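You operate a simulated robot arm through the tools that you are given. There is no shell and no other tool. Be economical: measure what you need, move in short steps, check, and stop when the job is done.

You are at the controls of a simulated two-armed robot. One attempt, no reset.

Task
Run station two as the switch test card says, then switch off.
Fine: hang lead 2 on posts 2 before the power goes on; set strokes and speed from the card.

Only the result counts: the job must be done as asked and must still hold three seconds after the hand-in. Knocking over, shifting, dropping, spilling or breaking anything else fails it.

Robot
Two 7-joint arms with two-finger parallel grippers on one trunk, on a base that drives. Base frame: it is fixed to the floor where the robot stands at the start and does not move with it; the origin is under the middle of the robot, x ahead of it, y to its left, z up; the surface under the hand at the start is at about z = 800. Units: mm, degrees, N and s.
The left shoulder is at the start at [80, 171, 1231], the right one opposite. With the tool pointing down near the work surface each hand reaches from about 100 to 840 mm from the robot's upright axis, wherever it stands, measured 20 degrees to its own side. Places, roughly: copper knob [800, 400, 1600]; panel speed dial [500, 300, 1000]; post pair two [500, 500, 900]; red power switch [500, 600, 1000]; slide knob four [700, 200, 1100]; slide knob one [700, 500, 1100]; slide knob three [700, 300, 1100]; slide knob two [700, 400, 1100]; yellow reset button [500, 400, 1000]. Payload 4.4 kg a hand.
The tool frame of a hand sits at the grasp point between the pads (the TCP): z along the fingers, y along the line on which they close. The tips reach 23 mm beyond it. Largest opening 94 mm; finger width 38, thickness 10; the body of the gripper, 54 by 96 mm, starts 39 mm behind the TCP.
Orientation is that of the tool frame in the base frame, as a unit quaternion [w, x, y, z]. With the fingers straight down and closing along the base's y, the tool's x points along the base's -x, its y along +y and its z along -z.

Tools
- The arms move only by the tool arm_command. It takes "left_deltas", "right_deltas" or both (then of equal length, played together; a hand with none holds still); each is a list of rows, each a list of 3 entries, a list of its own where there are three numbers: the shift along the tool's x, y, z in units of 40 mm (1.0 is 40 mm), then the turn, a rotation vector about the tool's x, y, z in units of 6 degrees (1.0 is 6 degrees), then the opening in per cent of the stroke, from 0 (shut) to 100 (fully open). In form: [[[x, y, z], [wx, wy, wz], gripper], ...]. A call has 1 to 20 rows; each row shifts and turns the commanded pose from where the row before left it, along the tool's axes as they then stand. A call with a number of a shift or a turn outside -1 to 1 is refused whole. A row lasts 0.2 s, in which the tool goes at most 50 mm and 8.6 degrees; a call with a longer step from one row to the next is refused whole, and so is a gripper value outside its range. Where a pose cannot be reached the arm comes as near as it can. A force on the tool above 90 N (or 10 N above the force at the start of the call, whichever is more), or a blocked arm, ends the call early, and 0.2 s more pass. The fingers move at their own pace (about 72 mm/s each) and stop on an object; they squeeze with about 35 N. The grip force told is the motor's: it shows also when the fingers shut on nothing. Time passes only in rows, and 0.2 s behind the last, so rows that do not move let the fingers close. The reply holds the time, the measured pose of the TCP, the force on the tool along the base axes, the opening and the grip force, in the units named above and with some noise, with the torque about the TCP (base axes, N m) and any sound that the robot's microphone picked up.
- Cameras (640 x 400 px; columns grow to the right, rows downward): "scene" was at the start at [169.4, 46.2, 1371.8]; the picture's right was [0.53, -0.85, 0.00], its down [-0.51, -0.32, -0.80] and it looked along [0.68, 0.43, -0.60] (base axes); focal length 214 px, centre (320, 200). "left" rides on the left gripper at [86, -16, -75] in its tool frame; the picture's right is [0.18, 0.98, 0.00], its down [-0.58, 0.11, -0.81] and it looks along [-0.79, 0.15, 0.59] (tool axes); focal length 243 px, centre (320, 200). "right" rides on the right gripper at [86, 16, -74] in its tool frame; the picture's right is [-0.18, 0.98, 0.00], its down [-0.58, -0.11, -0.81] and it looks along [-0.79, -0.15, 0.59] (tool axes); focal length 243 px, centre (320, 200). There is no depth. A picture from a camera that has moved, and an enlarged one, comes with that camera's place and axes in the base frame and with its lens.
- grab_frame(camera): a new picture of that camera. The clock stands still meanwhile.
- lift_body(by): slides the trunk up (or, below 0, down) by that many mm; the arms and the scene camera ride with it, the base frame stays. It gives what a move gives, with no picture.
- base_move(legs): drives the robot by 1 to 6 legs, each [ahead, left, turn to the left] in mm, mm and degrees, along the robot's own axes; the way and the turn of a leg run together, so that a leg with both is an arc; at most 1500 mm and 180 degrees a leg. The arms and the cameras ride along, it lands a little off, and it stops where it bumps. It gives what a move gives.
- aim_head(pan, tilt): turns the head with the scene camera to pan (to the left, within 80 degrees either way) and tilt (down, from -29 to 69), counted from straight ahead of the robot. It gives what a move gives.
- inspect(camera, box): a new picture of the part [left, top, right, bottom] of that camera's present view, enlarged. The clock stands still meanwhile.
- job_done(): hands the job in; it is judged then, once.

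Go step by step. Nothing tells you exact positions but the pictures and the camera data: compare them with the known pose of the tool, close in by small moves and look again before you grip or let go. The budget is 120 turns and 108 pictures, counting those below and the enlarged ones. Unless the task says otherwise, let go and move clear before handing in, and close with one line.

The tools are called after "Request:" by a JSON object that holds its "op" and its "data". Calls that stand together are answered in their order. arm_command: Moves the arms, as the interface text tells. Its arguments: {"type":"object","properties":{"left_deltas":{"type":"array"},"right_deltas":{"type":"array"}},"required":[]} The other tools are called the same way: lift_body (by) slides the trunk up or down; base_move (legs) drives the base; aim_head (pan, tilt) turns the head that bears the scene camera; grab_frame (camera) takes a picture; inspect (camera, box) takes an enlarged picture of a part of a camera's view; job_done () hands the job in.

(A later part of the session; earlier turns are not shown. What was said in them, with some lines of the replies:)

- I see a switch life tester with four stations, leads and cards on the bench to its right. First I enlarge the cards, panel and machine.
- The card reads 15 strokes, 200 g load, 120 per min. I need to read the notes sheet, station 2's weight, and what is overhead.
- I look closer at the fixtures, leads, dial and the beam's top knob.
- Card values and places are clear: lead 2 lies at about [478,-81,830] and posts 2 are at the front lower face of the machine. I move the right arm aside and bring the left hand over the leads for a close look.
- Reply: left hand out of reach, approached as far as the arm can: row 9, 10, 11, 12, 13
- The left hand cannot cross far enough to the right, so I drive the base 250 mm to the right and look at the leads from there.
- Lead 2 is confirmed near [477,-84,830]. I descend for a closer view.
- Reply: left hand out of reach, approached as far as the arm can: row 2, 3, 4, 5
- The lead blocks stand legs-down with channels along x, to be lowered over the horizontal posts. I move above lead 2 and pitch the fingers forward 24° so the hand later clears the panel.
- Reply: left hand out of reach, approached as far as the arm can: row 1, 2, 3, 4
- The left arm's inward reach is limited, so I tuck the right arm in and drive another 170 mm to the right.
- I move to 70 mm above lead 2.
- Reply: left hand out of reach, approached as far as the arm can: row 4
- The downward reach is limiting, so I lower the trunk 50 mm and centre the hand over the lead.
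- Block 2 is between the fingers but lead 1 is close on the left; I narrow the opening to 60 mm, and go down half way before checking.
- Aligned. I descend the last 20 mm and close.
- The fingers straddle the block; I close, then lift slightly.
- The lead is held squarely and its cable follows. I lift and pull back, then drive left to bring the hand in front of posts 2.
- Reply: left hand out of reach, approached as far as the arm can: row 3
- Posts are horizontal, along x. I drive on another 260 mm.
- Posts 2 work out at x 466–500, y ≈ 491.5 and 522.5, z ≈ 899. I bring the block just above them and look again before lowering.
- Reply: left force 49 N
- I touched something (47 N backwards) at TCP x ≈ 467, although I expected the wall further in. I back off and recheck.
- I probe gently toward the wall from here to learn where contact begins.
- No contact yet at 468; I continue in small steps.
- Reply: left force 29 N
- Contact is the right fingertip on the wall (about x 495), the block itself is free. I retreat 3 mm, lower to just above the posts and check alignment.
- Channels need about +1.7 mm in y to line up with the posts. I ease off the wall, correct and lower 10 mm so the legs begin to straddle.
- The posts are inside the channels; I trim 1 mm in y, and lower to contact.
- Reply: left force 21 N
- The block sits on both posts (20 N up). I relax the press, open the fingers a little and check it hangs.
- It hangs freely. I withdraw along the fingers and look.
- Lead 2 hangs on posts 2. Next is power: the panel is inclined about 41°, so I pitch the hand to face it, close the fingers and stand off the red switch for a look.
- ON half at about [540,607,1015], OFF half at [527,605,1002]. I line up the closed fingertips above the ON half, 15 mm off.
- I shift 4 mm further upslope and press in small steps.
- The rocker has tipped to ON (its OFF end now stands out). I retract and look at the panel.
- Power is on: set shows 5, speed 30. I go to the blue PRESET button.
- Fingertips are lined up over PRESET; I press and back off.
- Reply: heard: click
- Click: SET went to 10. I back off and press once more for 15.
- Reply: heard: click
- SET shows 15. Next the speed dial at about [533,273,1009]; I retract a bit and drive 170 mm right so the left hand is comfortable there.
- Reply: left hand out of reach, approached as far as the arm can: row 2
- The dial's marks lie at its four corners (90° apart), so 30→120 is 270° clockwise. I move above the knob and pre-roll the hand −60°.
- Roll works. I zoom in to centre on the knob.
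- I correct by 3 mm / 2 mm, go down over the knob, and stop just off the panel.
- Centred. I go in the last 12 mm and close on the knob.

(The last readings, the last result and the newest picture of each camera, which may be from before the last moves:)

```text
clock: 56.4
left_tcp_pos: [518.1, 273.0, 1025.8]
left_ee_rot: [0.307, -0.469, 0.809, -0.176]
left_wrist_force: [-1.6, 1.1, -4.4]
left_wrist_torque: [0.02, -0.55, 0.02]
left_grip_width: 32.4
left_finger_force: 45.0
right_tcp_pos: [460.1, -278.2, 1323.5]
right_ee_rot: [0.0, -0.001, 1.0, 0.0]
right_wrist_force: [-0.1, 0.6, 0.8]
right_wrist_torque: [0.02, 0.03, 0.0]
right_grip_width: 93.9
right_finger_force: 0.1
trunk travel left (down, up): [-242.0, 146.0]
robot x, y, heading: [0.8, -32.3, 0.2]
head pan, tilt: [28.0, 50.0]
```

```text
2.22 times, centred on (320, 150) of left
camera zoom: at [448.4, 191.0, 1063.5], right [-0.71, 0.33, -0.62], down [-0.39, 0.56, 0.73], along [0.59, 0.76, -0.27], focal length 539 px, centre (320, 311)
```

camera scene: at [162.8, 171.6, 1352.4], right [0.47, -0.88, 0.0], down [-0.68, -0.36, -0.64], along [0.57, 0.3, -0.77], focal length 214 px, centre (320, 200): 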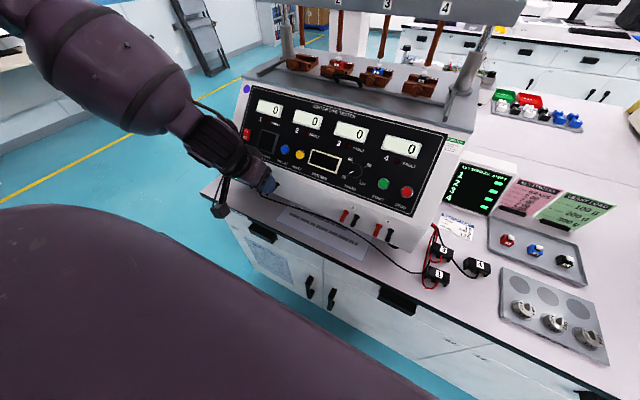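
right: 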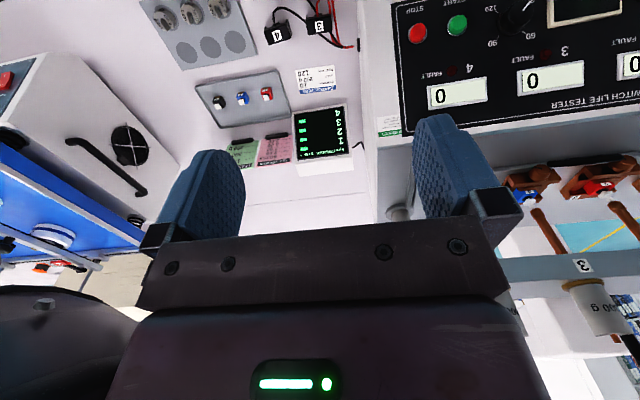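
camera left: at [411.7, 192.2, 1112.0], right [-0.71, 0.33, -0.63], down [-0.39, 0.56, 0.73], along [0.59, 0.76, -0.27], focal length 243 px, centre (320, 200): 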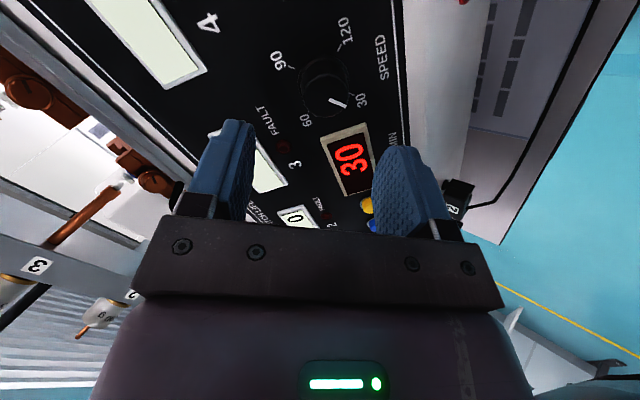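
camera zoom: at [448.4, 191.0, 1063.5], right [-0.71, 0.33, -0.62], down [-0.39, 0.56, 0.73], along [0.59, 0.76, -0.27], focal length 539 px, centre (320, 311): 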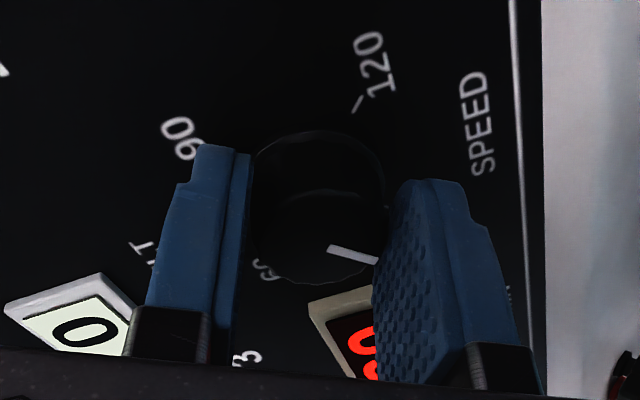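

Gripped (32 mm). I turn clockwise 90° and read the display.

Request:
{"op": "arm_command", "data": {"left_deltas": [[[0, 0, 0], [0, 0, 1], 10], [[0, 0, 0], [0, 0, 1], 10], [[0, 0, 0], [0, 0, 1], 10], [[0, 0, 0], [0, 0, 1], 10], [[0, 0, 0], [0, 0, 1], 10], [[0, 0, 0], [0, 0, 1], 10], [[0, 0, 0], [0, 0, 1], 10], [[0, 0, 0], [0, 0, 1], 10], [[0, 0, 0], [0, 0, 1], 10], [[0, 0, 0], [0, 0, 1], 10], [[0, 0, 0], [0, 0, 1], 10], [[0, 0, 0], [0, 0, 1], 10], [[0, 0, 0], [0, 0, 1], 10], [[0, 0, 0], [0, 0, 1], 10], [[0, 0, 0], [0, 0, 1], 10], [[0, 0, 0], [0, 0, 0], 10]]}}

Request:
{"op": "inspect", "data": {"camera": "left", "box": [200, 40, 520, 240]}}

```text
clock: 59.8
left_tcp_pos: [518.3, 274.3, 1028.0]
left_ee_rot: [0.344, 0.239, 0.903, 0.093]
left_wrist_force: [-7.2, 19.4, 3.5]
left_wrist_torque: [0.87, 0.46, 0.87]
left_grip_width: 31.6
left_finger_force: 45.1
right_tcp_pos: [459.9, -277.6, 1322.8]
right_ee_rot: [0.0, -0.001, 1.0, 0.0]
right_wrist_force: [-0.1, 0.7, 0.6]
right_wrist_torque: [-0.01, -0.01, 0.01]
right_grip_width: 94.1
right_finger_force: 0.0
trunk travel left (down, up): [-242.0, 146.0]
robot x, y, heading: [-1.2, -32.3, 0.5]
head pan, tilt: [28.0, 50.0]
```

```text
2.00 times, centred on (360, 140) of left
camera zoom: at [407.4, 305.1, 1029.2], right [0.24, 0.94, 0.22], down [-0.12, -0.2, 0.97], along [0.96, -0.26, 0.06], focal length 485 px, centre (240, 320)
```

zoom: 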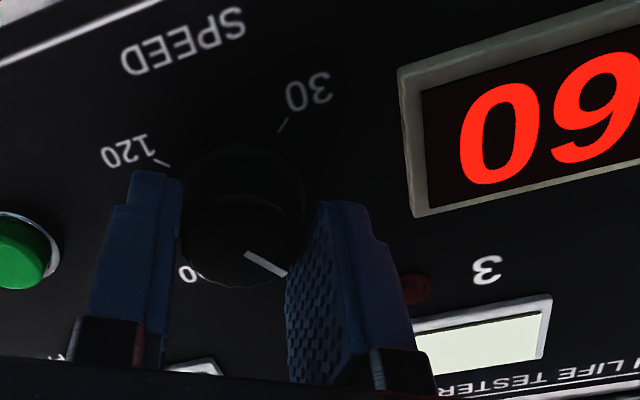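

Display reads 60. I open slightly, roll back 90°, and regrip.

Request:
{"op": "arm_command", "data": {"left_deltas": [[[0, 0, 0], [0, 0, 0], 47], [[0, 0, 0], [0, 0, 0], 47], [[0, 0, 0], [0, 0, -1], 47], [[0, 0, 0], [0, 0, -1], 47], [[0, 0, 0], [0, 0, -1], 47], [[0, 0, 0], [0, 0, -1], 47], [[0, 0, 0], [0, 0, -1], 47], [[0, 0, 0], [0, 0, -1], 47], [[0, 0, 0], [0, 0, -1], 47], [[0, 0, 0], [0, 0, -1], 47], [[0, 0, 0], [0, 0, -1], 47], [[0, 0, 0], [0, 0, -1], 47], [[0, 0, 0], [0, 0, -1], 47], [[0, 0, 0], [0, 0, -1], 47], [[0, 0, 0], [0, 0, -1], 47], [[0, 0, 0], [0, 0, -1], 47], [[0, 0, 0], [0, 0, -1], 47], [[0, 0, 0], [0, 0, 0], 47]]}}

Request:
{"op": "inspect", "data": {"camera": "left", "box": [200, 60, 440, 240]}}

```text
clock: 63.6
left_tcp_pos: [518.1, 273.4, 1027.2]
left_ee_rot: [0.307, -0.47, 0.808, -0.177]
left_wrist_force: [-0.1, -0.9, 0.5]
left_wrist_torque: [0.02, 0.0, 0.03]
left_grip_width: 44.2
left_finger_force: 0.0
right_tcp_pos: [460.6, -278.6, 1323.2]
right_ee_rot: [-0.001, -0.002, 1.0, 0.0]
right_wrist_force: [0.2, 0.6, -0.2]
right_wrist_torque: [0.03, 0.0, -0.02]
right_grip_width: 93.8
right_finger_force: 0.0
trunk travel left (down, up): [-242.0, 146.0]
robot x, y, heading: [-0.0, -35.0, 0.4]
head pan, tilt: [28.0, 50.0]
```

```text
2.22 times, centred on (320, 150) of left
camera zoom: at [448.5, 191.5, 1064.1], right [-0.71, 0.33, -0.63], down [-0.39, 0.56, 0.73], along [0.59, 0.76, -0.27], focal length 539 px, centre (320, 311)
```

zoom: 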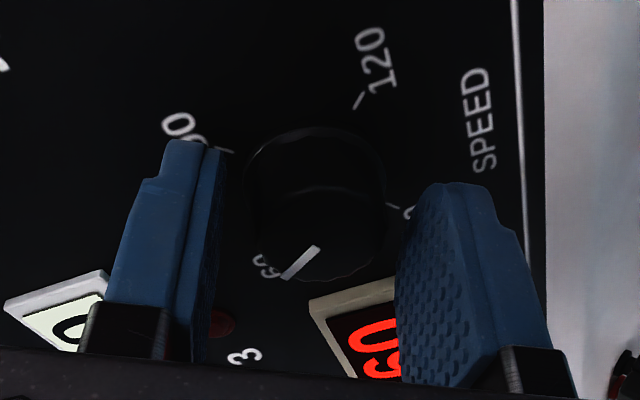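

Still 60, pointer at the 60 mark. I regrip and turn another 90°.

Request:
{"op": "arm_command", "data": {"left_deltas": [[[0, 0, 0], [0, 0, 0], 10], [[0, 0, 0], [0, 0, 0], 10], [[0, 0, 0], [0, 0, 0], 10], [[0, 0, 0], [0, 0, 1], 10], [[0, 0, 0], [0, 0, 1], 10], [[0, 0, 0], [0, 0, 1], 10], [[0, 0, 0], [0, 0, 1], 10], [[0, 0, 0], [0, 0, 1], 10], [[0, 0, 0], [0, 0, 1], 10], [[0, 0, 0], [0, 0, 1], 10], [[0, 0, 0], [0, 0, 1], 10], [[0, 0, 0], [0, 0, 1], 10], [[0, 0, 0], [0, 0, 1], 10], [[0, 0, 0], [0, 0, 1], 10], [[0, 0, 0], [0, 0, 1], 10], [[0, 0, 0], [0, 0, 1], 10], [[0, 0, 0], [0, 0, 1], 10], [[0, 0, 0], [0, 0, 1], 10], [[0, 0, 0], [0, 0, 0], 10]]}}

Request:
{"op": "inspect", "data": {"camera": "left", "box": [200, 40, 520, 240]}}

Request:
{"op": "arm_command", "data": {"left_deltas": [[[0, 0, 0], [0, 0, 0], 47], [[0, 0, 0], [0, 0, 0], 47], [[0, 0, 0], [0, 0, -1], 47], [[0, 0, 0], [0, 0, -1], 47], [[0, 0, 0], [0, 0, -1], 47], [[0, 0, 0], [0, 0, -1], 47], [[0, 0, 0], [0, 0, -1], 47], [[0, 0, 0], [0, 0, -1], 47], [[0, 0, 0], [0, 0, -1], 47], [[0, 0, 0], [0, 0, -1], 47], [[0, 0, 0], [0, 0, -1], 47], [[0, 0, 0], [0, 0, -1], 47], [[0, 0, 0], [0, 0, -1], 47], [[0, 0, 0], [0, 0, -1], 47], [[0, 0, 0], [0, 0, -1], 47], [[0, 0, 0], [0, 0, -1], 47], [[0, 0, 0], [0, 0, -1], 47], [[0, 0, 0], [0, 0, 0], 47]]}}

Request:
{"op": "inspect", "data": {"camera": "left", "box": [200, 60, 440, 240]}}

```text
clock: 67.6
left_tcp_pos: [517.5, 276.1, 1027.7]
left_ee_rot: [0.343, 0.24, 0.903, 0.093]
left_wrist_force: [-7.6, 21.7, 5.8]
left_wrist_torque: [0.91, 0.54, 0.95]
left_grip_width: 31.5
left_finger_force: 44.6
right_tcp_pos: [459.8, -276.2, 1322.7]
right_ee_rot: [0.0, -0.002, 1.0, 0.0]
right_wrist_force: [0.3, -1.1, 0.9]
right_wrist_torque: [-0.04, 0.02, -0.01]
right_grip_width: 93.8
right_finger_force: 0.1
trunk travel left (down, up): [-242.0, 146.0]
robot x, y, heading: [2.2, -32.4, 0.4]
head pan, tilt: [28.0, 50.0]
```

```text
2.00 times, centred on (360, 140) of left
camera zoom: at [406.9, 305.5, 1028.7], right [0.24, 0.94, 0.22], down [-0.12, -0.2, 0.97], along [0.96, -0.26, 0.06], focal length 485 px, centre (240, 320)
```

zoom: 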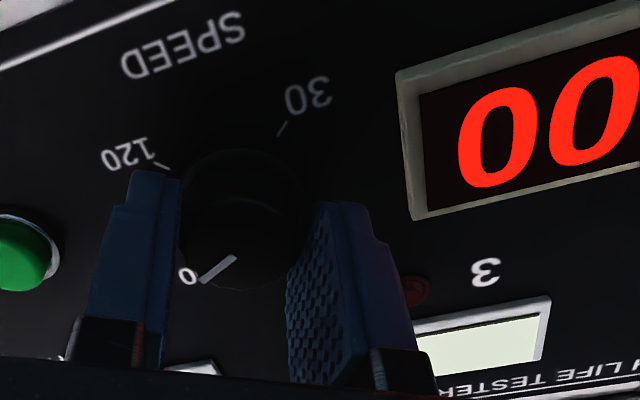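

```text
clock: 71.4
left_tcp_pos: [518.7, 272.8, 1027.9]
left_ee_rot: [0.308, -0.471, 0.808, -0.175]
left_wrist_force: [0.1, -1.0, 0.0]
left_wrist_torque: [0.02, -0.04, -0.01]
left_grip_width: 44.2
left_finger_force: 0.0
right_tcp_pos: [459.2, -278.2, 1322.5]
right_ee_rot: [0.0, -0.002, 1.0, 0.001]
right_wrist_force: [0.6, -0.2, 0.7]
right_wrist_torque: [0.03, -0.01, 0.0]
right_grip_width: 94.0
right_finger_force: 0.1
trunk travel left (down, up): [-242.0, 146.0]
robot x, y, heading: [-1.2, -31.7, 0.3]
head pan, tilt: [28.0, 50.0]
```

```text
2.22 times, centred on (320, 150) of left
camera zoom: at [448.6, 191.1, 1064.4], right [-0.71, 0.33, -0.63], down [-0.39, 0.56, 0.73], along [0.59, 0.76, -0.27], focal length 539 px, centre (320, 311)
```

zoom: 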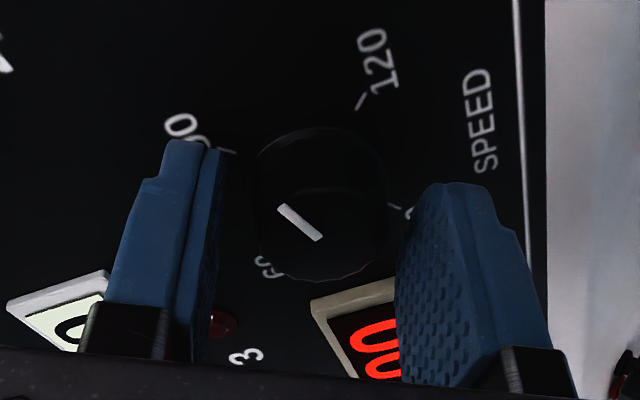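

I check the full display value and pointer.

Request:
{"op": "inspect", "data": {"camera": "left", "box": [300, 140, 420, 220]}}

Request:
{"op": "inspect", "data": {"camera": "scene", "box": [240, 100, 400, 200]}}

```text
5.00 times, centred on (360, 180) of left
camera zoom: at [448.6, 191.1, 1064.4], right [-0.71, 0.33, -0.63], down [-0.39, 0.56, 0.73], along [0.59, 0.76, -0.27], focal length 1213 px, centre (120, 300)
```

zoom: 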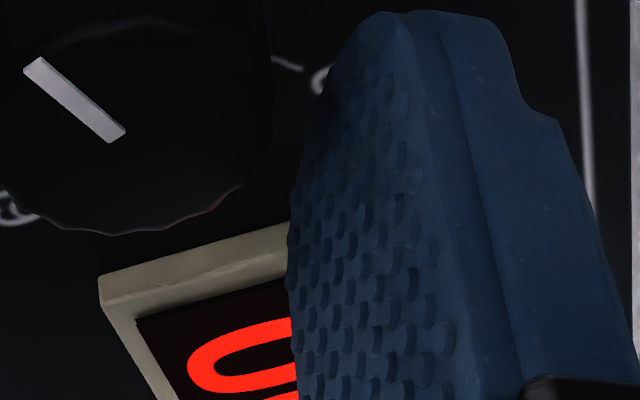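

```text
4.00 times, centred on (320, 150) of scene
camera zoom: at [163.3, 3.4, 1352.5], right [0.47, -0.88, 0.0], down [-0.67, -0.36, -0.64], along [0.57, 0.3, -0.77], focal length 858 px, centre (320, 400)
```

zoom: 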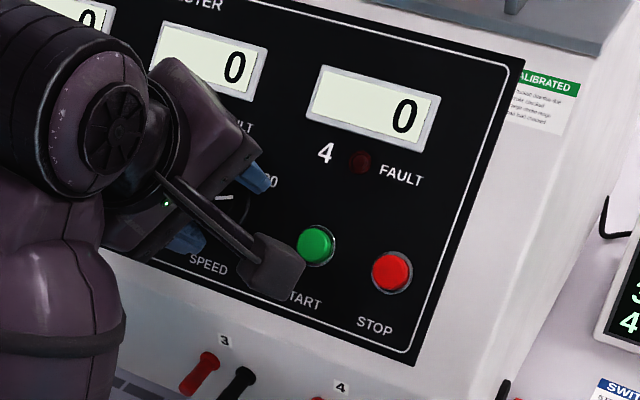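

It seems to be 100 with about 80° per 30 units, so about 60° more. I regrip, turn 60°, and read.

Request:
{"op": "arm_command", "data": {"left_deltas": [[[0, 0, 0], [0, 0, 0], 10], [[0, 0, 0], [0, 0, 0], 10], [[0, 0, 0], [0, 0, 0], 10], [[0, 0, 0], [0, 0, 1], 10], [[0, 0, 0], [0, 0, 1], 10], [[0, 0, 0], [0, 0, 1], 10], [[0, 0, 0], [0, 0, 1], 10], [[0, 0, 0], [0, 0, 1], 10], [[0, 0, 0], [0, 0, 1], 10], [[0, 0, 0], [0, 0, 1], 10], [[0, 0, 0], [0, 0, 1], 10], [[0, 0, 0], [0, 0, 1], 10], [[0, 0, 0], [0, 0, 1], 10], [[0, 0, 0], [0, 0, 0], 10]]}}

Request:
{"op": "grab_frame", "data": {"camera": "left"}}

```text
clock: 74.4
left_tcp_pos: [518.0, 276.4, 1028.5]
left_ee_rot: [0.355, -0.002, 0.935, 0.0]
left_wrist_force: [-13.8, 14.3, -6.2]
left_wrist_torque: [0.14, 0.8, 0.12]
left_grip_width: 31.3
left_finger_force: 45.2
right_tcp_pos: [460.0, -276.5, 1323.4]
right_ee_rot: [0.001, -0.003, 1.0, -0.001]
right_wrist_force: [-0.5, 0.6, -0.8]
right_wrist_torque: [0.02, -0.03, -0.02]
right_grip_width: 94.1
right_finger_force: 0.0
trunk travel left (down, up): [-242.0, 146.0]
robot x, y, heading: [-0.9, -33.6, 0.0]
head pan, tilt: [28.0, 50.0]
```

```text
37 pictures are left
camera left: at [404.3, 259.7, 1026.3], right [-0.14, 0.98, -0.12], down [-0.1, 0.11, 0.99], along [0.98, 0.15, 0.08], focal length 243 px, centre (320, 200)
```

left: 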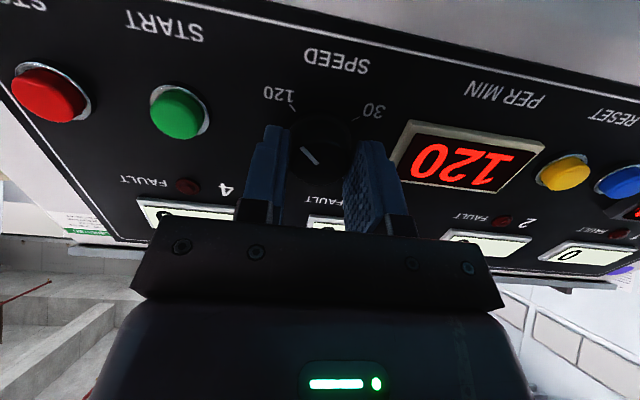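

Display reads 120. I release and withdraw, then verify before START.

Request:
{"op": "arm_command", "data": {"left_deltas": [[[0, 0, 0], [0, 0, 0], 55], [[0, 0, 0], [0, 0, 0], 55], [[0, 0, -0.4], [0, 0, 0], 55], [[0, 0, -0.8], [0, 0, 0], 55], [[0, 0, -0.4], [0, 0, 0], 30], [[0, 0, 0], [0, 0, 0], 0], [[0, 0, 0], [0, 0, 0], 0]]}}

Request:
{"op": "grab_frame", "data": {"camera": "left"}}

Request:
{"op": "inspect", "data": {"camera": "scene", "box": [180, 0, 420, 150]}}

```text
clock: 76.0
left_tcp_pos: [476.8, 273.2, 1075.2]
left_ee_rot: [0.355, -0.003, 0.935, 0.002]
left_wrist_force: [-0.7, 0.2, -0.6]
left_wrist_torque: [0.06, 0.0, -0.01]
left_grip_width: 0.0
left_finger_force: 34.5
right_tcp_pos: [460.1, -279.4, 1322.6]
right_ee_rot: [0.0, -0.002, 1.0, 0.0]
right_wrist_force: [0.8, 0.0, -0.3]
right_wrist_torque: [0.01, -0.02, 0.0]
right_grip_width: 93.9
right_finger_force: 0.1
trunk travel left (down, up): [-242.0, 146.0]
robot x, y, heading: [2.5, -33.0, 0.3]
head pan, tilt: [28.0, 50.0]
```

```text
36 pictures are left
camera left: at [362.9, 257.8, 1074.2], right [-0.14, 0.98, -0.12], down [-0.1, 0.11, 0.99], along [0.98, 0.15, 0.08], focal length 243 px, centre (320, 200)
```

left: 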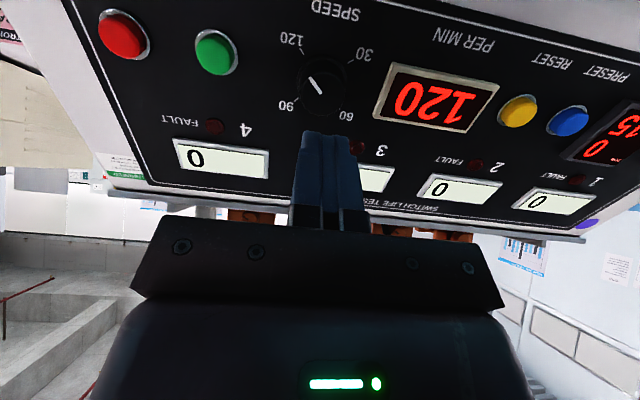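

```text
2.67 times, centred on (300, 75) of scene
camera zoom: at [163.3, 3.2, 1352.4], right [0.47, -0.88, 0.0], down [-0.67, -0.36, -0.64], along [0.57, 0.3, -0.77], focal length 572 px, centre (373, 533)
```

zoom: 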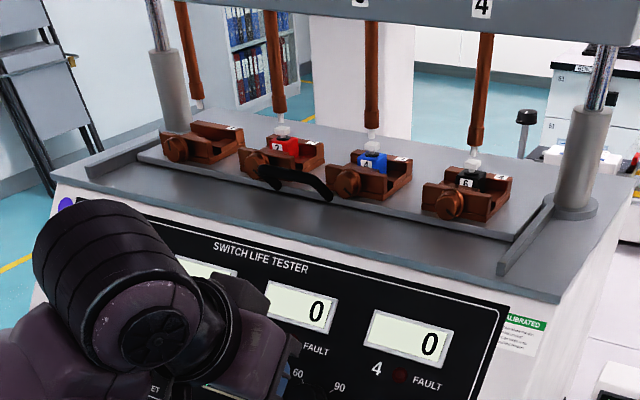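

Display holds 120 with SET 15. Before starting I double-check station 2's weight label.

Request:
{"op": "aim_head", "data": {"pan": 40, "tilt": 15}}

Request:
{"op": "grab_frame", "data": {"camera": "scene"}}

```text
clock: 77.0
left_tcp_pos: [476.7, 273.3, 1075.2]
left_ee_rot: [0.355, -0.003, 0.935, 0.001]
left_wrist_force: [0.5, 0.0, 0.4]
left_wrist_torque: [-0.02, 0.02, -0.01]
left_grip_width: 0.0
left_finger_force: 35.0
right_tcp_pos: [460.6, -278.9, 1321.9]
right_ee_rot: [0.0, -0.002, 1.0, 0.0]
right_wrist_force: [0.6, -0.4, -0.5]
right_wrist_torque: [0.01, 0.0, 0.0]
right_grip_width: 94.3
right_finger_force: 0.0
trunk travel left (down, up): [-242.0, 146.0]
robot x, y, heading: [1.0, -31.8, 0.3]
head pan, tilt: [40.0, 15.0]
```

```text
34 pictures are left
camera scene: at [166.8, 27.1, 1406.1], right [0.65, -0.76, 0.0], down [-0.2, -0.17, -0.97], along [0.74, 0.62, -0.26], focal length 214 px, centre (320, 200)
```

scene: 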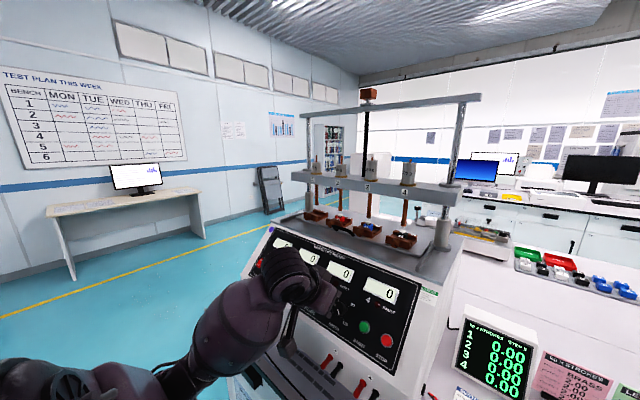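

Request:
{"op": "inspect", "data": {"camera": "scene", "box": [300, 145, 380, 195]}}

Request:
{"op": "inspect", "data": {"camera": "scene", "box": [300, 195, 420, 265]}}

```text
8.00 times, centred on (340, 170) of scene
camera zoom: at [166.8, 27.1, 1406.1], right [0.65, -0.76, 0.0], down [-0.2, -0.17, -0.97], along [0.74, 0.62, -0.26], focal length 1716 px, centre (160, 440)
```

zoom: 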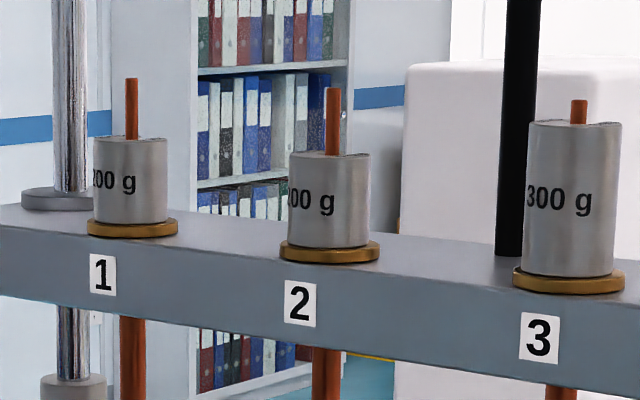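

```text
5.33 times, centred on (360, 230) of scene
camera zoom: at [166.8, 27.1, 1406.1], right [0.65, -0.76, 0.0], down [-0.2, -0.17, -0.97], along [0.74, 0.62, -0.26], focal length 1144 px, centre (107, 40)
```

zoom: 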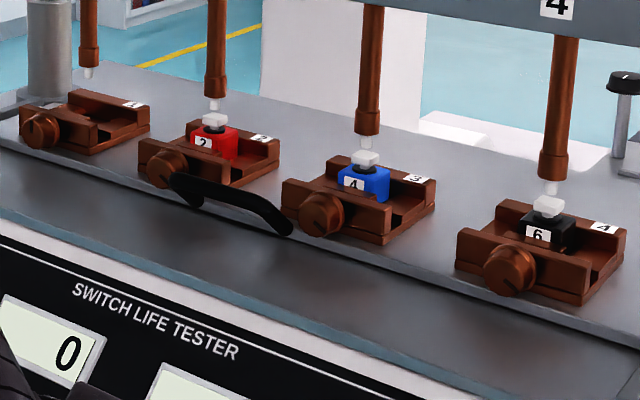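

Station 2 carries 200 g with the red switch, as required. I line up on START.

Request:
{"op": "arm_command", "data": {"left_deltas": [[[0.05, -0.85, 0], [0, 0, 0], 0], [[0.06, -0.85, 0.3], [0, 0, 0], 0], [[0, 0, 0.8], [0, 0, 0], 0], [[0, 0, 0], [0, 0, 0], 0]]}}

Request:
{"op": "aim_head", "data": {"pan": 28, "tilt": 45}}

Request:
{"op": "grab_frame", "data": {"camera": "left"}}

Request:
{"op": "inspect", "data": {"camera": "scene", "box": [220, 40, 420, 180]}}

```text
clock: 78.0
left_tcp_pos: [500.9, 204.2, 1040.0]
left_ee_rot: [0.355, -0.001, 0.935, 0.001]
left_wrist_force: [-0.5, -0.3, 1.1]
left_wrist_torque: [-0.02, 0.04, 0.04]
left_grip_width: 0.1
left_finger_force: 35.3
right_tcp_pos: [459.6, -278.8, 1322.1]
right_ee_rot: [0.001, -0.002, 1.0, 0.0]
right_wrist_force: [-0.1, -0.4, 0.5]
right_wrist_torque: [0.0, -0.01, -0.04]
right_grip_width: 94.2
right_finger_force: 0.1
trunk travel left (down, up): [-242.0, 146.0]
robot x, y, heading: [3.3, -32.4, -0.0]
head pan, tilt: [40.0, 15.0]
```

```text
clock: 79.0
left_tcp_pos: [503.4, 204.7, 1039.7]
left_ee_rot: [0.354, -0.002, 0.935, 0.001]
left_wrist_force: [0.3, 0.1, 0.1]
left_wrist_torque: [-0.02, -0.01, 0.02]
left_grip_width: 0.3
left_finger_force: 35.0
right_tcp_pos: [459.6, -279.0, 1323.3]
right_ee_rot: [0.0, -0.002, 1.0, 0.0]
right_wrist_force: [-0.9, 0.1, -0.3]
right_wrist_torque: [-0.03, -0.02, 0.01]
right_grip_width: 94.0
right_finger_force: 0.0
trunk travel left (down, up): [-242.0, 146.0]
robot x, y, heading: [-2.9, -34.5, 0.2]
head pan, tilt: [28.0, 45.0]
```

```text
31 pictures are left
camera left: at [388.4, 189.6, 1038.0], right [-0.14, 0.98, -0.12], down [-0.1, 0.11, 0.99], along [0.98, 0.15, 0.08], focal length 243 px, centre (320, 200)
```

left: 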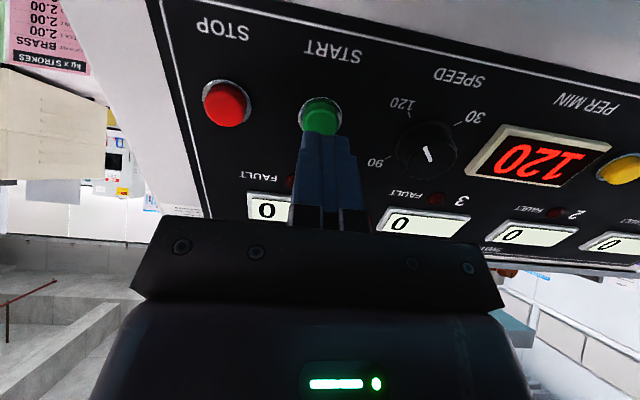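

```text
2.86 times, centred on (320, 110) of scene
camera zoom: at [167.2, 5.3, 1359.4], right [0.47, -0.88, 0.0], down [-0.62, -0.33, -0.71], along [0.62, 0.34, -0.71], focal length 613 px, centre (320, 457)
```

zoom: 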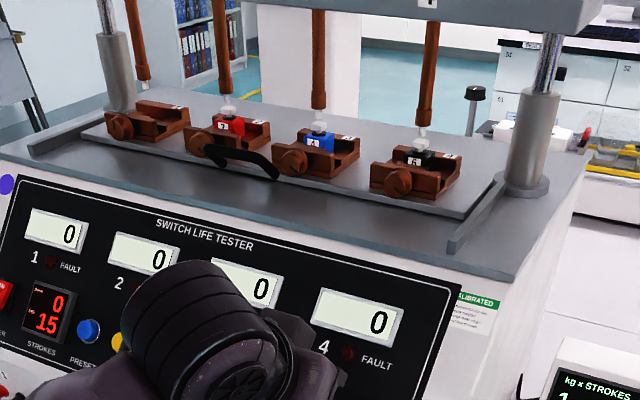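

Same alignment as with PRESET; I press START and retract a little.

Request:
{"op": "arm_command", "data": {"left_deltas": [[[0, 0, 0.4], [0, 0, 0], 0], [[0, 0, 0.12], [0, 0, 0], 0], [[0, 0, 0.1], [0, 0, 0], 0], [[0, 0, 0.04], [0, 0, 0], 0], [[0, 0, -0.4], [0, 0, 0], 0], [[0, 0, -0.5], [0, 0, 0], 0]]}}

Request:
{"op": "inspect", "data": {"camera": "scene", "box": [200, 40, 400, 180]}}

```text
clock: 80.3
left_tcp_pos: [495.2, 205.4, 1047.0]
left_ee_rot: [0.354, -0.002, 0.935, 0.001]
left_wrist_force: [-0.5, -0.6, 0.2]
left_wrist_torque: [-0.01, 0.01, 0.01]
left_grip_width: 0.0
left_finger_force: 35.2
right_tcp_pos: [459.8, -279.3, 1322.7]
right_ee_rot: [0.0, -0.001, 1.0, 0.0]
right_wrist_force: [0.2, -0.6, 0.0]
right_wrist_torque: [-0.02, 0.02, -0.02]
right_grip_width: 93.9
right_finger_force: 0.0
trunk travel left (down, up): [-242.0, 146.0]
robot x, y, heading: [-3.6, -33.8, 0.3]
head pan, tilt: [28.0, 45.0]
heard: click
```

```text
2.86 times, centred on (300, 110) of scene
camera zoom: at [166.9, 5.2, 1359.4], right [0.47, -0.88, 0.0], down [-0.62, -0.33, -0.71], along [0.62, 0.33, -0.71], focal length 613 px, centre (377, 457)
```

zoom: 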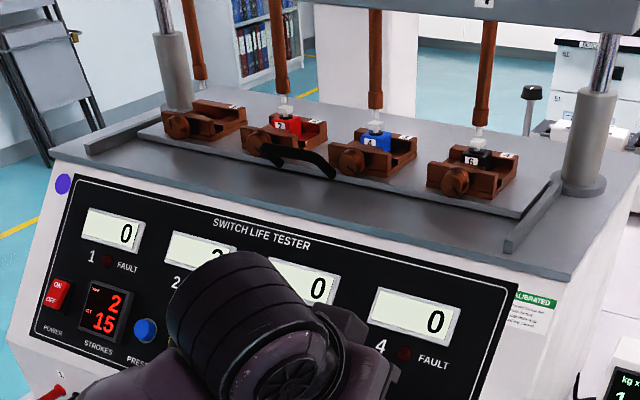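

Running: DONE 2, counter 2 counting. I retract and wait.

Request:
{"op": "arm_command", "data": {"left_deltas": [[[0, 0, -0.8], [0, 0, 0], 0], [[0, 0, 0], [0, 0, 0], 0], [[0, 0, 0], [0, 0, 0], 0], [[0, 0, 0], [0, 0, 0], 0], [[0, 0, 0], [0, 0, 0], 0], [[0, 0, 0], [0, 0, 0], 0], [[0, 0, 0], [0, 0, 0], 0], [[0, 0, 0], [0, 0, 0], 0], [[0, 0, 0], [0, 0, 0], 0], [[0, 0, 0], [0, 0, 0], 0], [[0, 0, 0], [0, 0, 0], 0], [[0, 0, 0], [0, 0, 0], 0], [[0, 0, 0], [0, 0, 0], 0], [[0, 0, 0], [0, 0, 0], 0], [[0, 0, 0], [0, 0, 0], 0], [[0, 0, 0], [0, 0, 0], 0], [[0, 0, 0], [0, 0, 0], 0], [[0, 0, 0], [0, 0, 0], 0], [[0, 0, 0], [0, 0, 0], 0], [[0, 0, 0], [0, 0, 0], 0]]}}

Request:
{"op": "base_move", "data": {"legs": [[0, 170, 0]]}}

Request:
{"op": "arm_command", "data": {"left_deltas": [[[0, 0, 0], [0, 0, 0], 0], [[0, 0, 0], [0, 0, 0], 0], [[0, 0, 0], [0, 0, 0], 0], [[0, 0, 0], [0, 0, 0], 0], [[0, 0, 0], [0, 0, 0], 0], [[0, 0, 0], [0, 0, 0], 0], [[0, 0, 0], [0, 0, 0], 0], [[0, 0, 0], [0, 0, 0], 0], [[0, 0, 0], [0, 0, 0], 0], [[0, 0, 0], [0, 0, 0], 0]]}}

Request:
{"op": "grab_frame", "data": {"camera": "scene"}}

```text
clock: 84.5
left_tcp_pos: [477.8, 205.3, 1070.4]
left_ee_rot: [0.354, -0.003, 0.935, 0.001]
left_wrist_force: [-0.5, 0.1, -0.3]
left_wrist_torque: [0.01, 0.04, -0.01]
left_grip_width: 0.1
left_finger_force: 34.6
right_tcp_pos: [460.6, -279.6, 1322.4]
right_ee_rot: [0.0, -0.002, 1.0, 0.0]
right_wrist_force: [-0.3, 0.2, 0.6]
right_wrist_torque: [0.01, 0.02, -0.04]
right_grip_width: 94.1
right_finger_force: 0.0
trunk travel left (down, up): [-242.0, 146.0]
robot x, y, heading: [1.7, -30.8, 0.4]
head pan, tilt: [28.0, 45.0]
```

```text
clock: 86.7
left_tcp_pos: [476.3, 375.8, 1070.1]
left_ee_rot: [0.354, -0.002, 0.935, 0.0]
left_wrist_force: [0.4, 0.4, -0.4]
left_wrist_torque: [-0.02, -0.02, -0.01]
left_grip_width: 0.1
left_finger_force: 35.4
right_tcp_pos: [459.3, -109.1, 1323.1]
right_ee_rot: [0.0, -0.004, 1.0, 0.0]
right_wrist_force: [0.7, 0.7, 0.0]
right_wrist_torque: [-0.01, 0.01, 0.02]
right_grip_width: 93.9
right_finger_force: 0.0
trunk travel left (down, up): [-242.0, 146.0]
robot x, y, heading: [-3.7, 134.2, 0.2]
head pan, tilt: [28.0, 45.0]
```

```text
clock: 88.9
left_tcp_pos: [476.6, 375.9, 1070.3]
left_ee_rot: [0.354, -0.002, 0.935, 0.0]
left_wrist_force: [0.2, 0.0, -0.3]
left_wrist_torque: [-0.03, 0.02, 0.01]
left_grip_width: 0.1
left_finger_force: 34.9
right_tcp_pos: [459.3, -109.1, 1322.4]
right_ee_rot: [-0.001, -0.003, 1.0, 0.0]
right_wrist_force: [0.5, -0.5, 0.5]
right_wrist_torque: [0.01, -0.03, -0.01]
right_grip_width: 93.9
right_finger_force: 0.0
trunk travel left (down, up): [-242.0, 146.0]
robot x, y, heading: [-0.3, 135.8, 0.4]
head pan, tilt: [28.0, 45.0]
```

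```text
28 pictures are left
camera scene: at [166.3, 174.7, 1359.4], right [0.47, -0.88, 0.0], down [-0.62, -0.34, -0.71], along [0.62, 0.34, -0.71], focal length 214 px, centre (320, 200)
```

scene: 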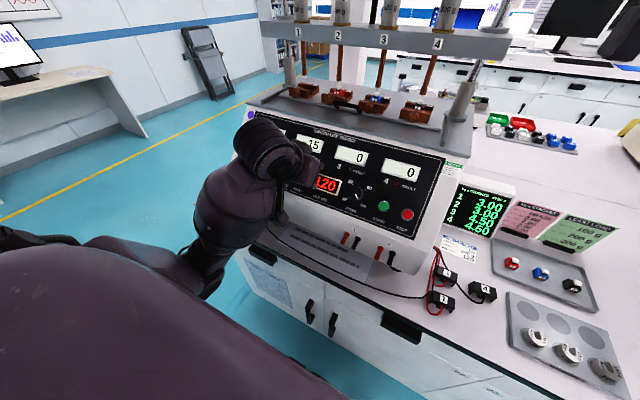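

Counter 2 shows 15 and the run has stopped by itself. I move to the power switch's OFF half.

Request:
{"op": "arm_command", "data": {"left_deltas": [[[0.05, 0.95, 0], [0, 0, 0], 0], [[0.05, 0.96, 0], [0, 0, 0], 0], [[0.05, 0.96, 0], [0, 0, 0], 0], [[0.05, 0.96, 0], [0, 0, 0], 0], [[0.06, 0.96, 0], [0, 0, 0], 0], [[0.07, 0.95, 0], [0, 0, 0], 0], [[0, 0, 0.45], [0, 0, 0], 0], [[0, 0, 0.4], [0, 0, 0], 0], [[0, 0, 0], [0, 0, 0], 0]]}}

Request:
{"op": "grab_frame", "data": {"camera": "left"}}

Request:
{"op": "inspect", "data": {"camera": "scene", "box": [200, 90, 420, 220]}}

```text
clock: 90.9
left_tcp_pos: [488.4, 604.5, 1035.9]
left_ee_rot: [0.355, -0.003, 0.935, 0.002]
left_wrist_force: [-0.3, -0.3, -0.7]
left_wrist_torque: [-0.01, 0.0, 0.0]
left_grip_width: 0.0
left_finger_force: 35.1
right_tcp_pos: [460.1, -109.8, 1323.2]
right_ee_rot: [-0.001, -0.002, 1.0, 0.0]
right_wrist_force: [0.4, 0.0, 1.2]
right_wrist_torque: [-0.04, 0.0, -0.05]
right_grip_width: 94.0
right_finger_force: 0.0
trunk travel left (down, up): [-242.0, 146.0]
robot x, y, heading: [-2.4, 132.9, 0.2]
head pan, tilt: [28.0, 45.0]
```

```text
27 pictures are left
camera left: at [374.2, 589.0, 1034.5], right [-0.14, 0.98, -0.12], down [-0.1, 0.11, 0.99], along [0.98, 0.15, 0.08], focal length 243 px, centre (320, 200)
```

left: 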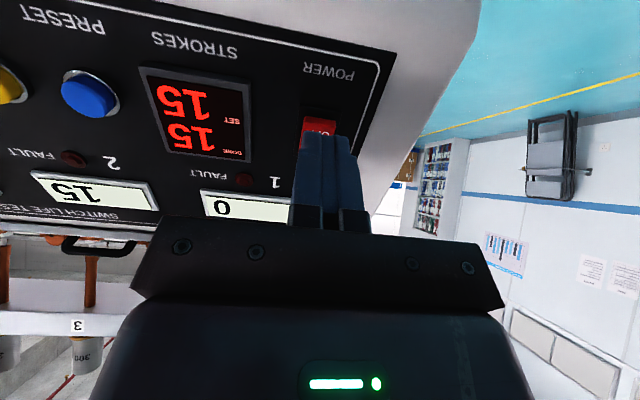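

```text
2.91 times, centred on (310, 155) of scene
camera zoom: at [166.3, 174.5, 1359.4], right [0.47, -0.88, 0.0], down [-0.62, -0.34, -0.71], along [0.62, 0.34, -0.71], focal length 624 px, centre (349, 331)
```

zoom: 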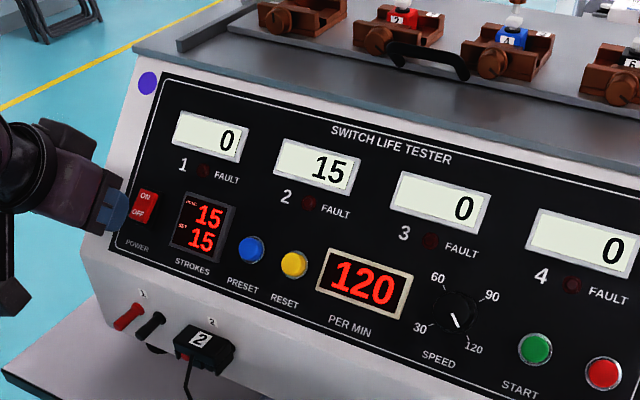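

DONE 15 of 15, no faults. I press OFF.

Request:
{"op": "arm_command", "data": {"left_deltas": [[[0, 0.02, 0.3], [0, 0, 0], 0], [[0, 0, 0.12], [0, 0, 0], 0], [[0, 0, 0.12], [0, 0, 0], 0], [[0, 0, 0], [0, 0, 0], 0]]}}

Request:
{"op": "inspect", "data": {"camera": "left", "box": [140, 40, 420, 215]}}

```text
clock: 91.9
left_tcp_pos: [500.5, 606.1, 1019.1]
left_ee_rot: [0.354, -0.002, 0.935, 0.001]
left_wrist_force: [-0.3, 0.0, 0.2]
left_wrist_torque: [0.02, 0.02, 0.02]
left_grip_width: 0.0
left_finger_force: 35.0
right_tcp_pos: [459.6, -108.9, 1322.1]
right_ee_rot: [0.001, -0.002, 1.0, 0.001]
right_wrist_force: [1.0, -0.9, -0.6]
right_wrist_torque: [0.05, 0.0, 0.01]
right_grip_width: 94.1
right_finger_force: 0.0
trunk travel left (down, up): [-242.0, 146.0]
robot x, y, heading: [1.1, 133.1, 0.2]
head pan, tilt: [28.0, 45.0]
```

```text
2.29 times, centred on (280, 128) of left
camera zoom: at [388.3, 589.6, 1018.5], right [-0.14, 0.98, -0.12], down [-0.1, 0.11, 0.99], along [0.98, 0.15, 0.08], focal length 555 px, centre (411, 366)
```

zoom: 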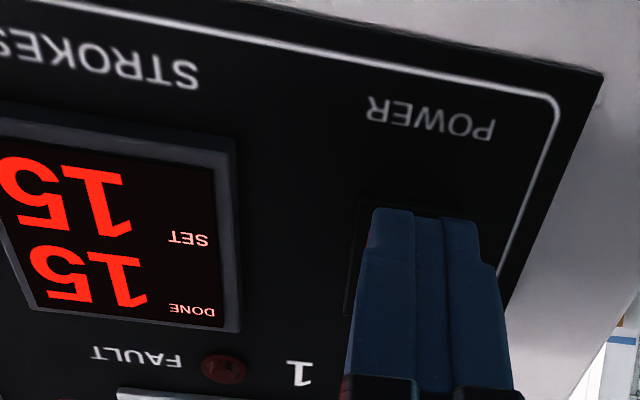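

No contact yet; I go on a few millimetres.

Request:
{"op": "arm_command", "data": {"left_deltas": [[[0, 0, 0.1], [0, 0, 0], 0], [[0, 0, 0.06], [0, 0, 0], 0], [[0, 0, 0.0], [0, 0, 0], 0]]}}

Request:
{"op": "inspect", "data": {"camera": "left", "box": [140, 40, 420, 215]}}

```text
clock: 92.7
left_tcp_pos: [504.4, 605.3, 1017.1]
left_ee_rot: [0.356, -0.003, 0.934, 0.001]
left_wrist_force: [-19.4, 1.4, 9.7]
left_wrist_torque: [-0.09, -0.14, 0.01]
left_grip_width: 0.0
left_finger_force: 35.0
right_tcp_pos: [457.5, -110.7, 1324.4]
right_ee_rot: [0.001, -0.003, 1.0, -0.001]
right_wrist_force: [-0.5, -0.2, -0.5]
right_wrist_torque: [0.01, -0.03, 0.02]
right_grip_width: 94.3
right_finger_force: 0.0
trunk travel left (down, up): [-242.0, 146.0]
robot x, y, heading: [0.4, 131.9, 0.1]
head pan, tilt: [28.0, 45.0]
```

```text
2.29 times, centred on (280, 128) of left
camera zoom: at [390.3, 589.4, 1015.1], right [-0.14, 0.98, -0.12], down [-0.1, 0.11, 0.99], along [0.98, 0.15, 0.09], focal length 555 px, centre (411, 366)
```

zoom: 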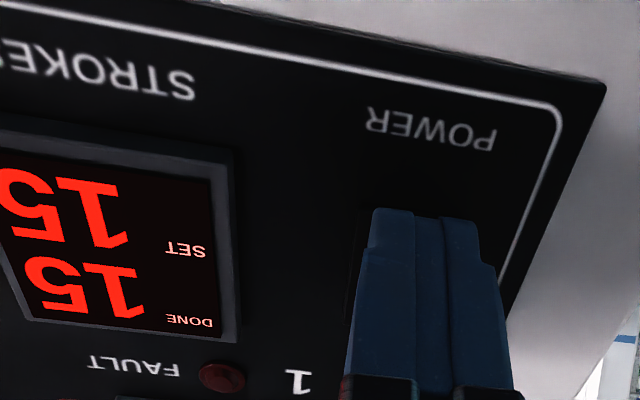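

The upslope edge of the tip is landing at the rocker's pivot. I lift off, slide 12 mm downslope, and press again.

Request:
{"op": "arm_command", "data": {"left_deltas": [[[0, 0, -0.25], [0, 0, 0], 0], [[0.3, 0, 0], [0, 0, 0], 0], [[0, 0, 0.2], [0, 0, 0], 0], [[0, 0, 0.08], [0, 0, 0], 0], [[0, 0, 0.06], [0, 0, 0], 0], [[0, 0, 0.0], [0, 0, 0], 0]]}}

Request:
{"op": "inspect", "data": {"camera": "left", "box": [140, 40, 420, 215]}}

```text
clock: 94.1
left_tcp_pos: [497.7, 605.2, 1008.8]
left_ee_rot: [0.357, -0.002, 0.934, 0.001]
left_wrist_force: [-20.7, 0.9, 18.3]
left_wrist_torque: [-0.22, -0.44, 0.06]
left_grip_width: 0.4
left_finger_force: 34.7
right_tcp_pos: [455.8, -110.2, 1324.6]
right_ee_rot: [0.001, -0.003, 1.0, -0.001]
right_wrist_force: [0.1, 0.3, 0.1]
right_wrist_torque: [0.04, -0.02, -0.01]
right_grip_width: 93.9
right_finger_force: 0.0
trunk travel left (down, up): [-242.0, 146.0]
robot x, y, heading: [2.7, 134.8, 0.2]
head pan, tilt: [28.0, 45.0]
```

```text
2.29 times, centred on (280, 128) of left
camera zoom: at [383.7, 589.2, 1005.7], right [-0.14, 0.98, -0.12], down [-0.1, 0.11, 0.99], along [0.98, 0.15, 0.09], focal length 555 px, centre (411, 366)
```

zoom: 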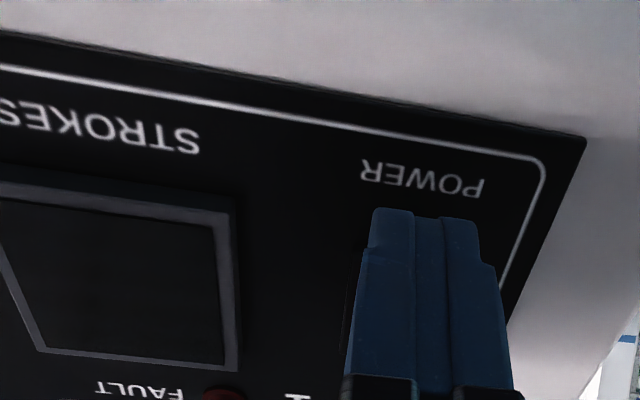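

Power is off — the display is dark. I retract well clear and check everything.

Request:
{"op": "arm_command", "data": {"left_deltas": [[[0, 0, -0.5], [0, 0, 0], 0], [[0, 0, -0.9], [0, 0, 0], 0], [[0, 0, -0.9], [0, 0, 0], 0], [[0, 0, 0], [0, 0, 0], 0]]}}

Request:
{"op": "grab_frame", "data": {"camera": "scene"}}

Request:
{"op": "inspect", "data": {"camera": "scene", "box": [200, 90, 420, 220]}}

Request:
{"op": "grab_frame", "data": {"camera": "left"}}

```text
clock: 95.1
left_tcp_pos: [438.9, 605.0, 1072.9]
left_ee_rot: [0.355, -0.003, 0.935, 0.0]
left_wrist_force: [0.1, -0.9, 0.0]
left_wrist_torque: [0.0, 0.0, -0.01]
left_grip_width: 0.1
left_finger_force: 34.9
right_tcp_pos: [462.1, -109.0, 1322.2]
right_ee_rot: [0.0, -0.003, 1.0, 0.0]
right_wrist_force: [-0.6, -0.7, 0.9]
right_wrist_torque: [-0.01, -0.03, 0.01]
right_grip_width: 94.3
right_finger_force: 0.0
trunk travel left (down, up): [-242.0, 146.0]
robot x, y, heading: [-1.9, 137.1, 0.5]
head pan, tilt: [28.0, 45.0]
```

```text
22 pictures are left
camera scene: at [166.9, 174.8, 1359.2], right [0.47, -0.88, 0.0], down [-0.62, -0.34, -0.71], along [0.62, 0.34, -0.71], focal length 214 px, centre (320, 200)
```

scene: 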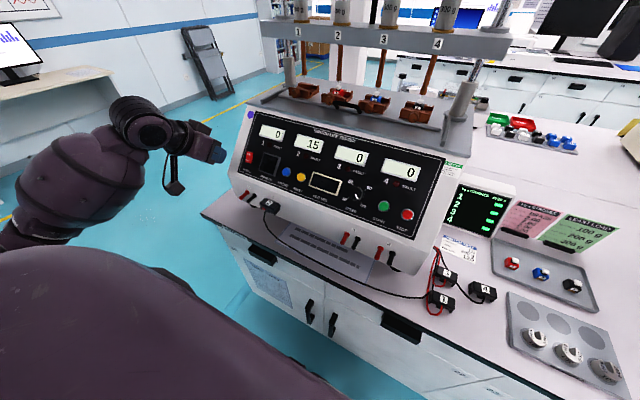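

```text
2.91 times, centred on (310, 155) of scene
camera zoom: at [166.9, 174.8, 1359.2], right [0.47, -0.88, 0.0], down [-0.62, -0.34, -0.71], along [0.62, 0.34, -0.71], focal length 624 px, centre (349, 331)
```

zoom: 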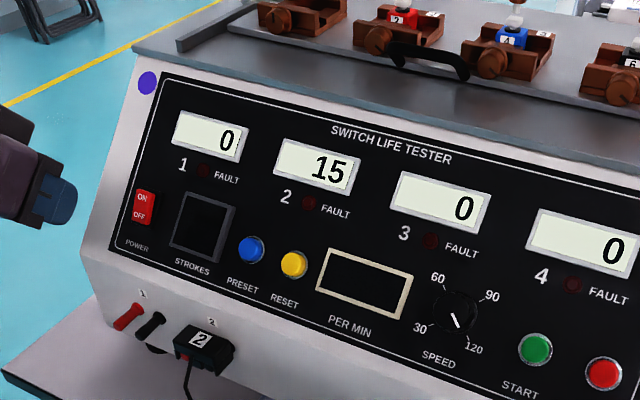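

```text
20 pictures are left
camera left: at [325.5, 589.3, 1072.2], right [-0.14, 0.98, -0.12], down [-0.1, 0.11, 0.99], along [0.98, 0.15, 0.08], focal length 243 px, centre (320, 200)
```

left: 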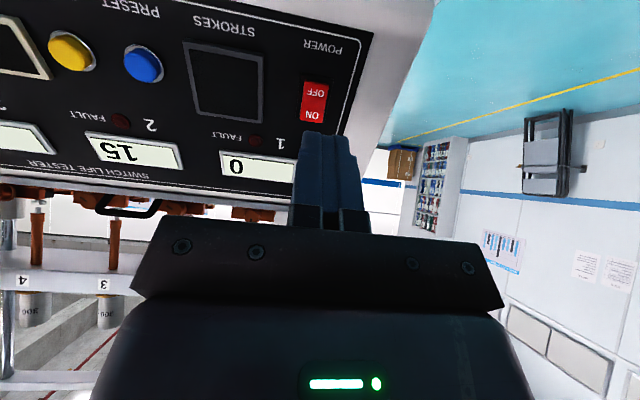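

The power is off, counter 2 reads 15, lead 2 still hangs on posts 2 and the hands are clear, so I hand in.

Request:
{"op": "job_done", "data": {}}

```text
The job is handed in.
```

Station two ran as the card says: 15 strokes at 120 per minute with the 200 g load, and no fault light came on. Lead 2 was on posts 2 before the power went on. The tester is now switched off and both hands are clear.
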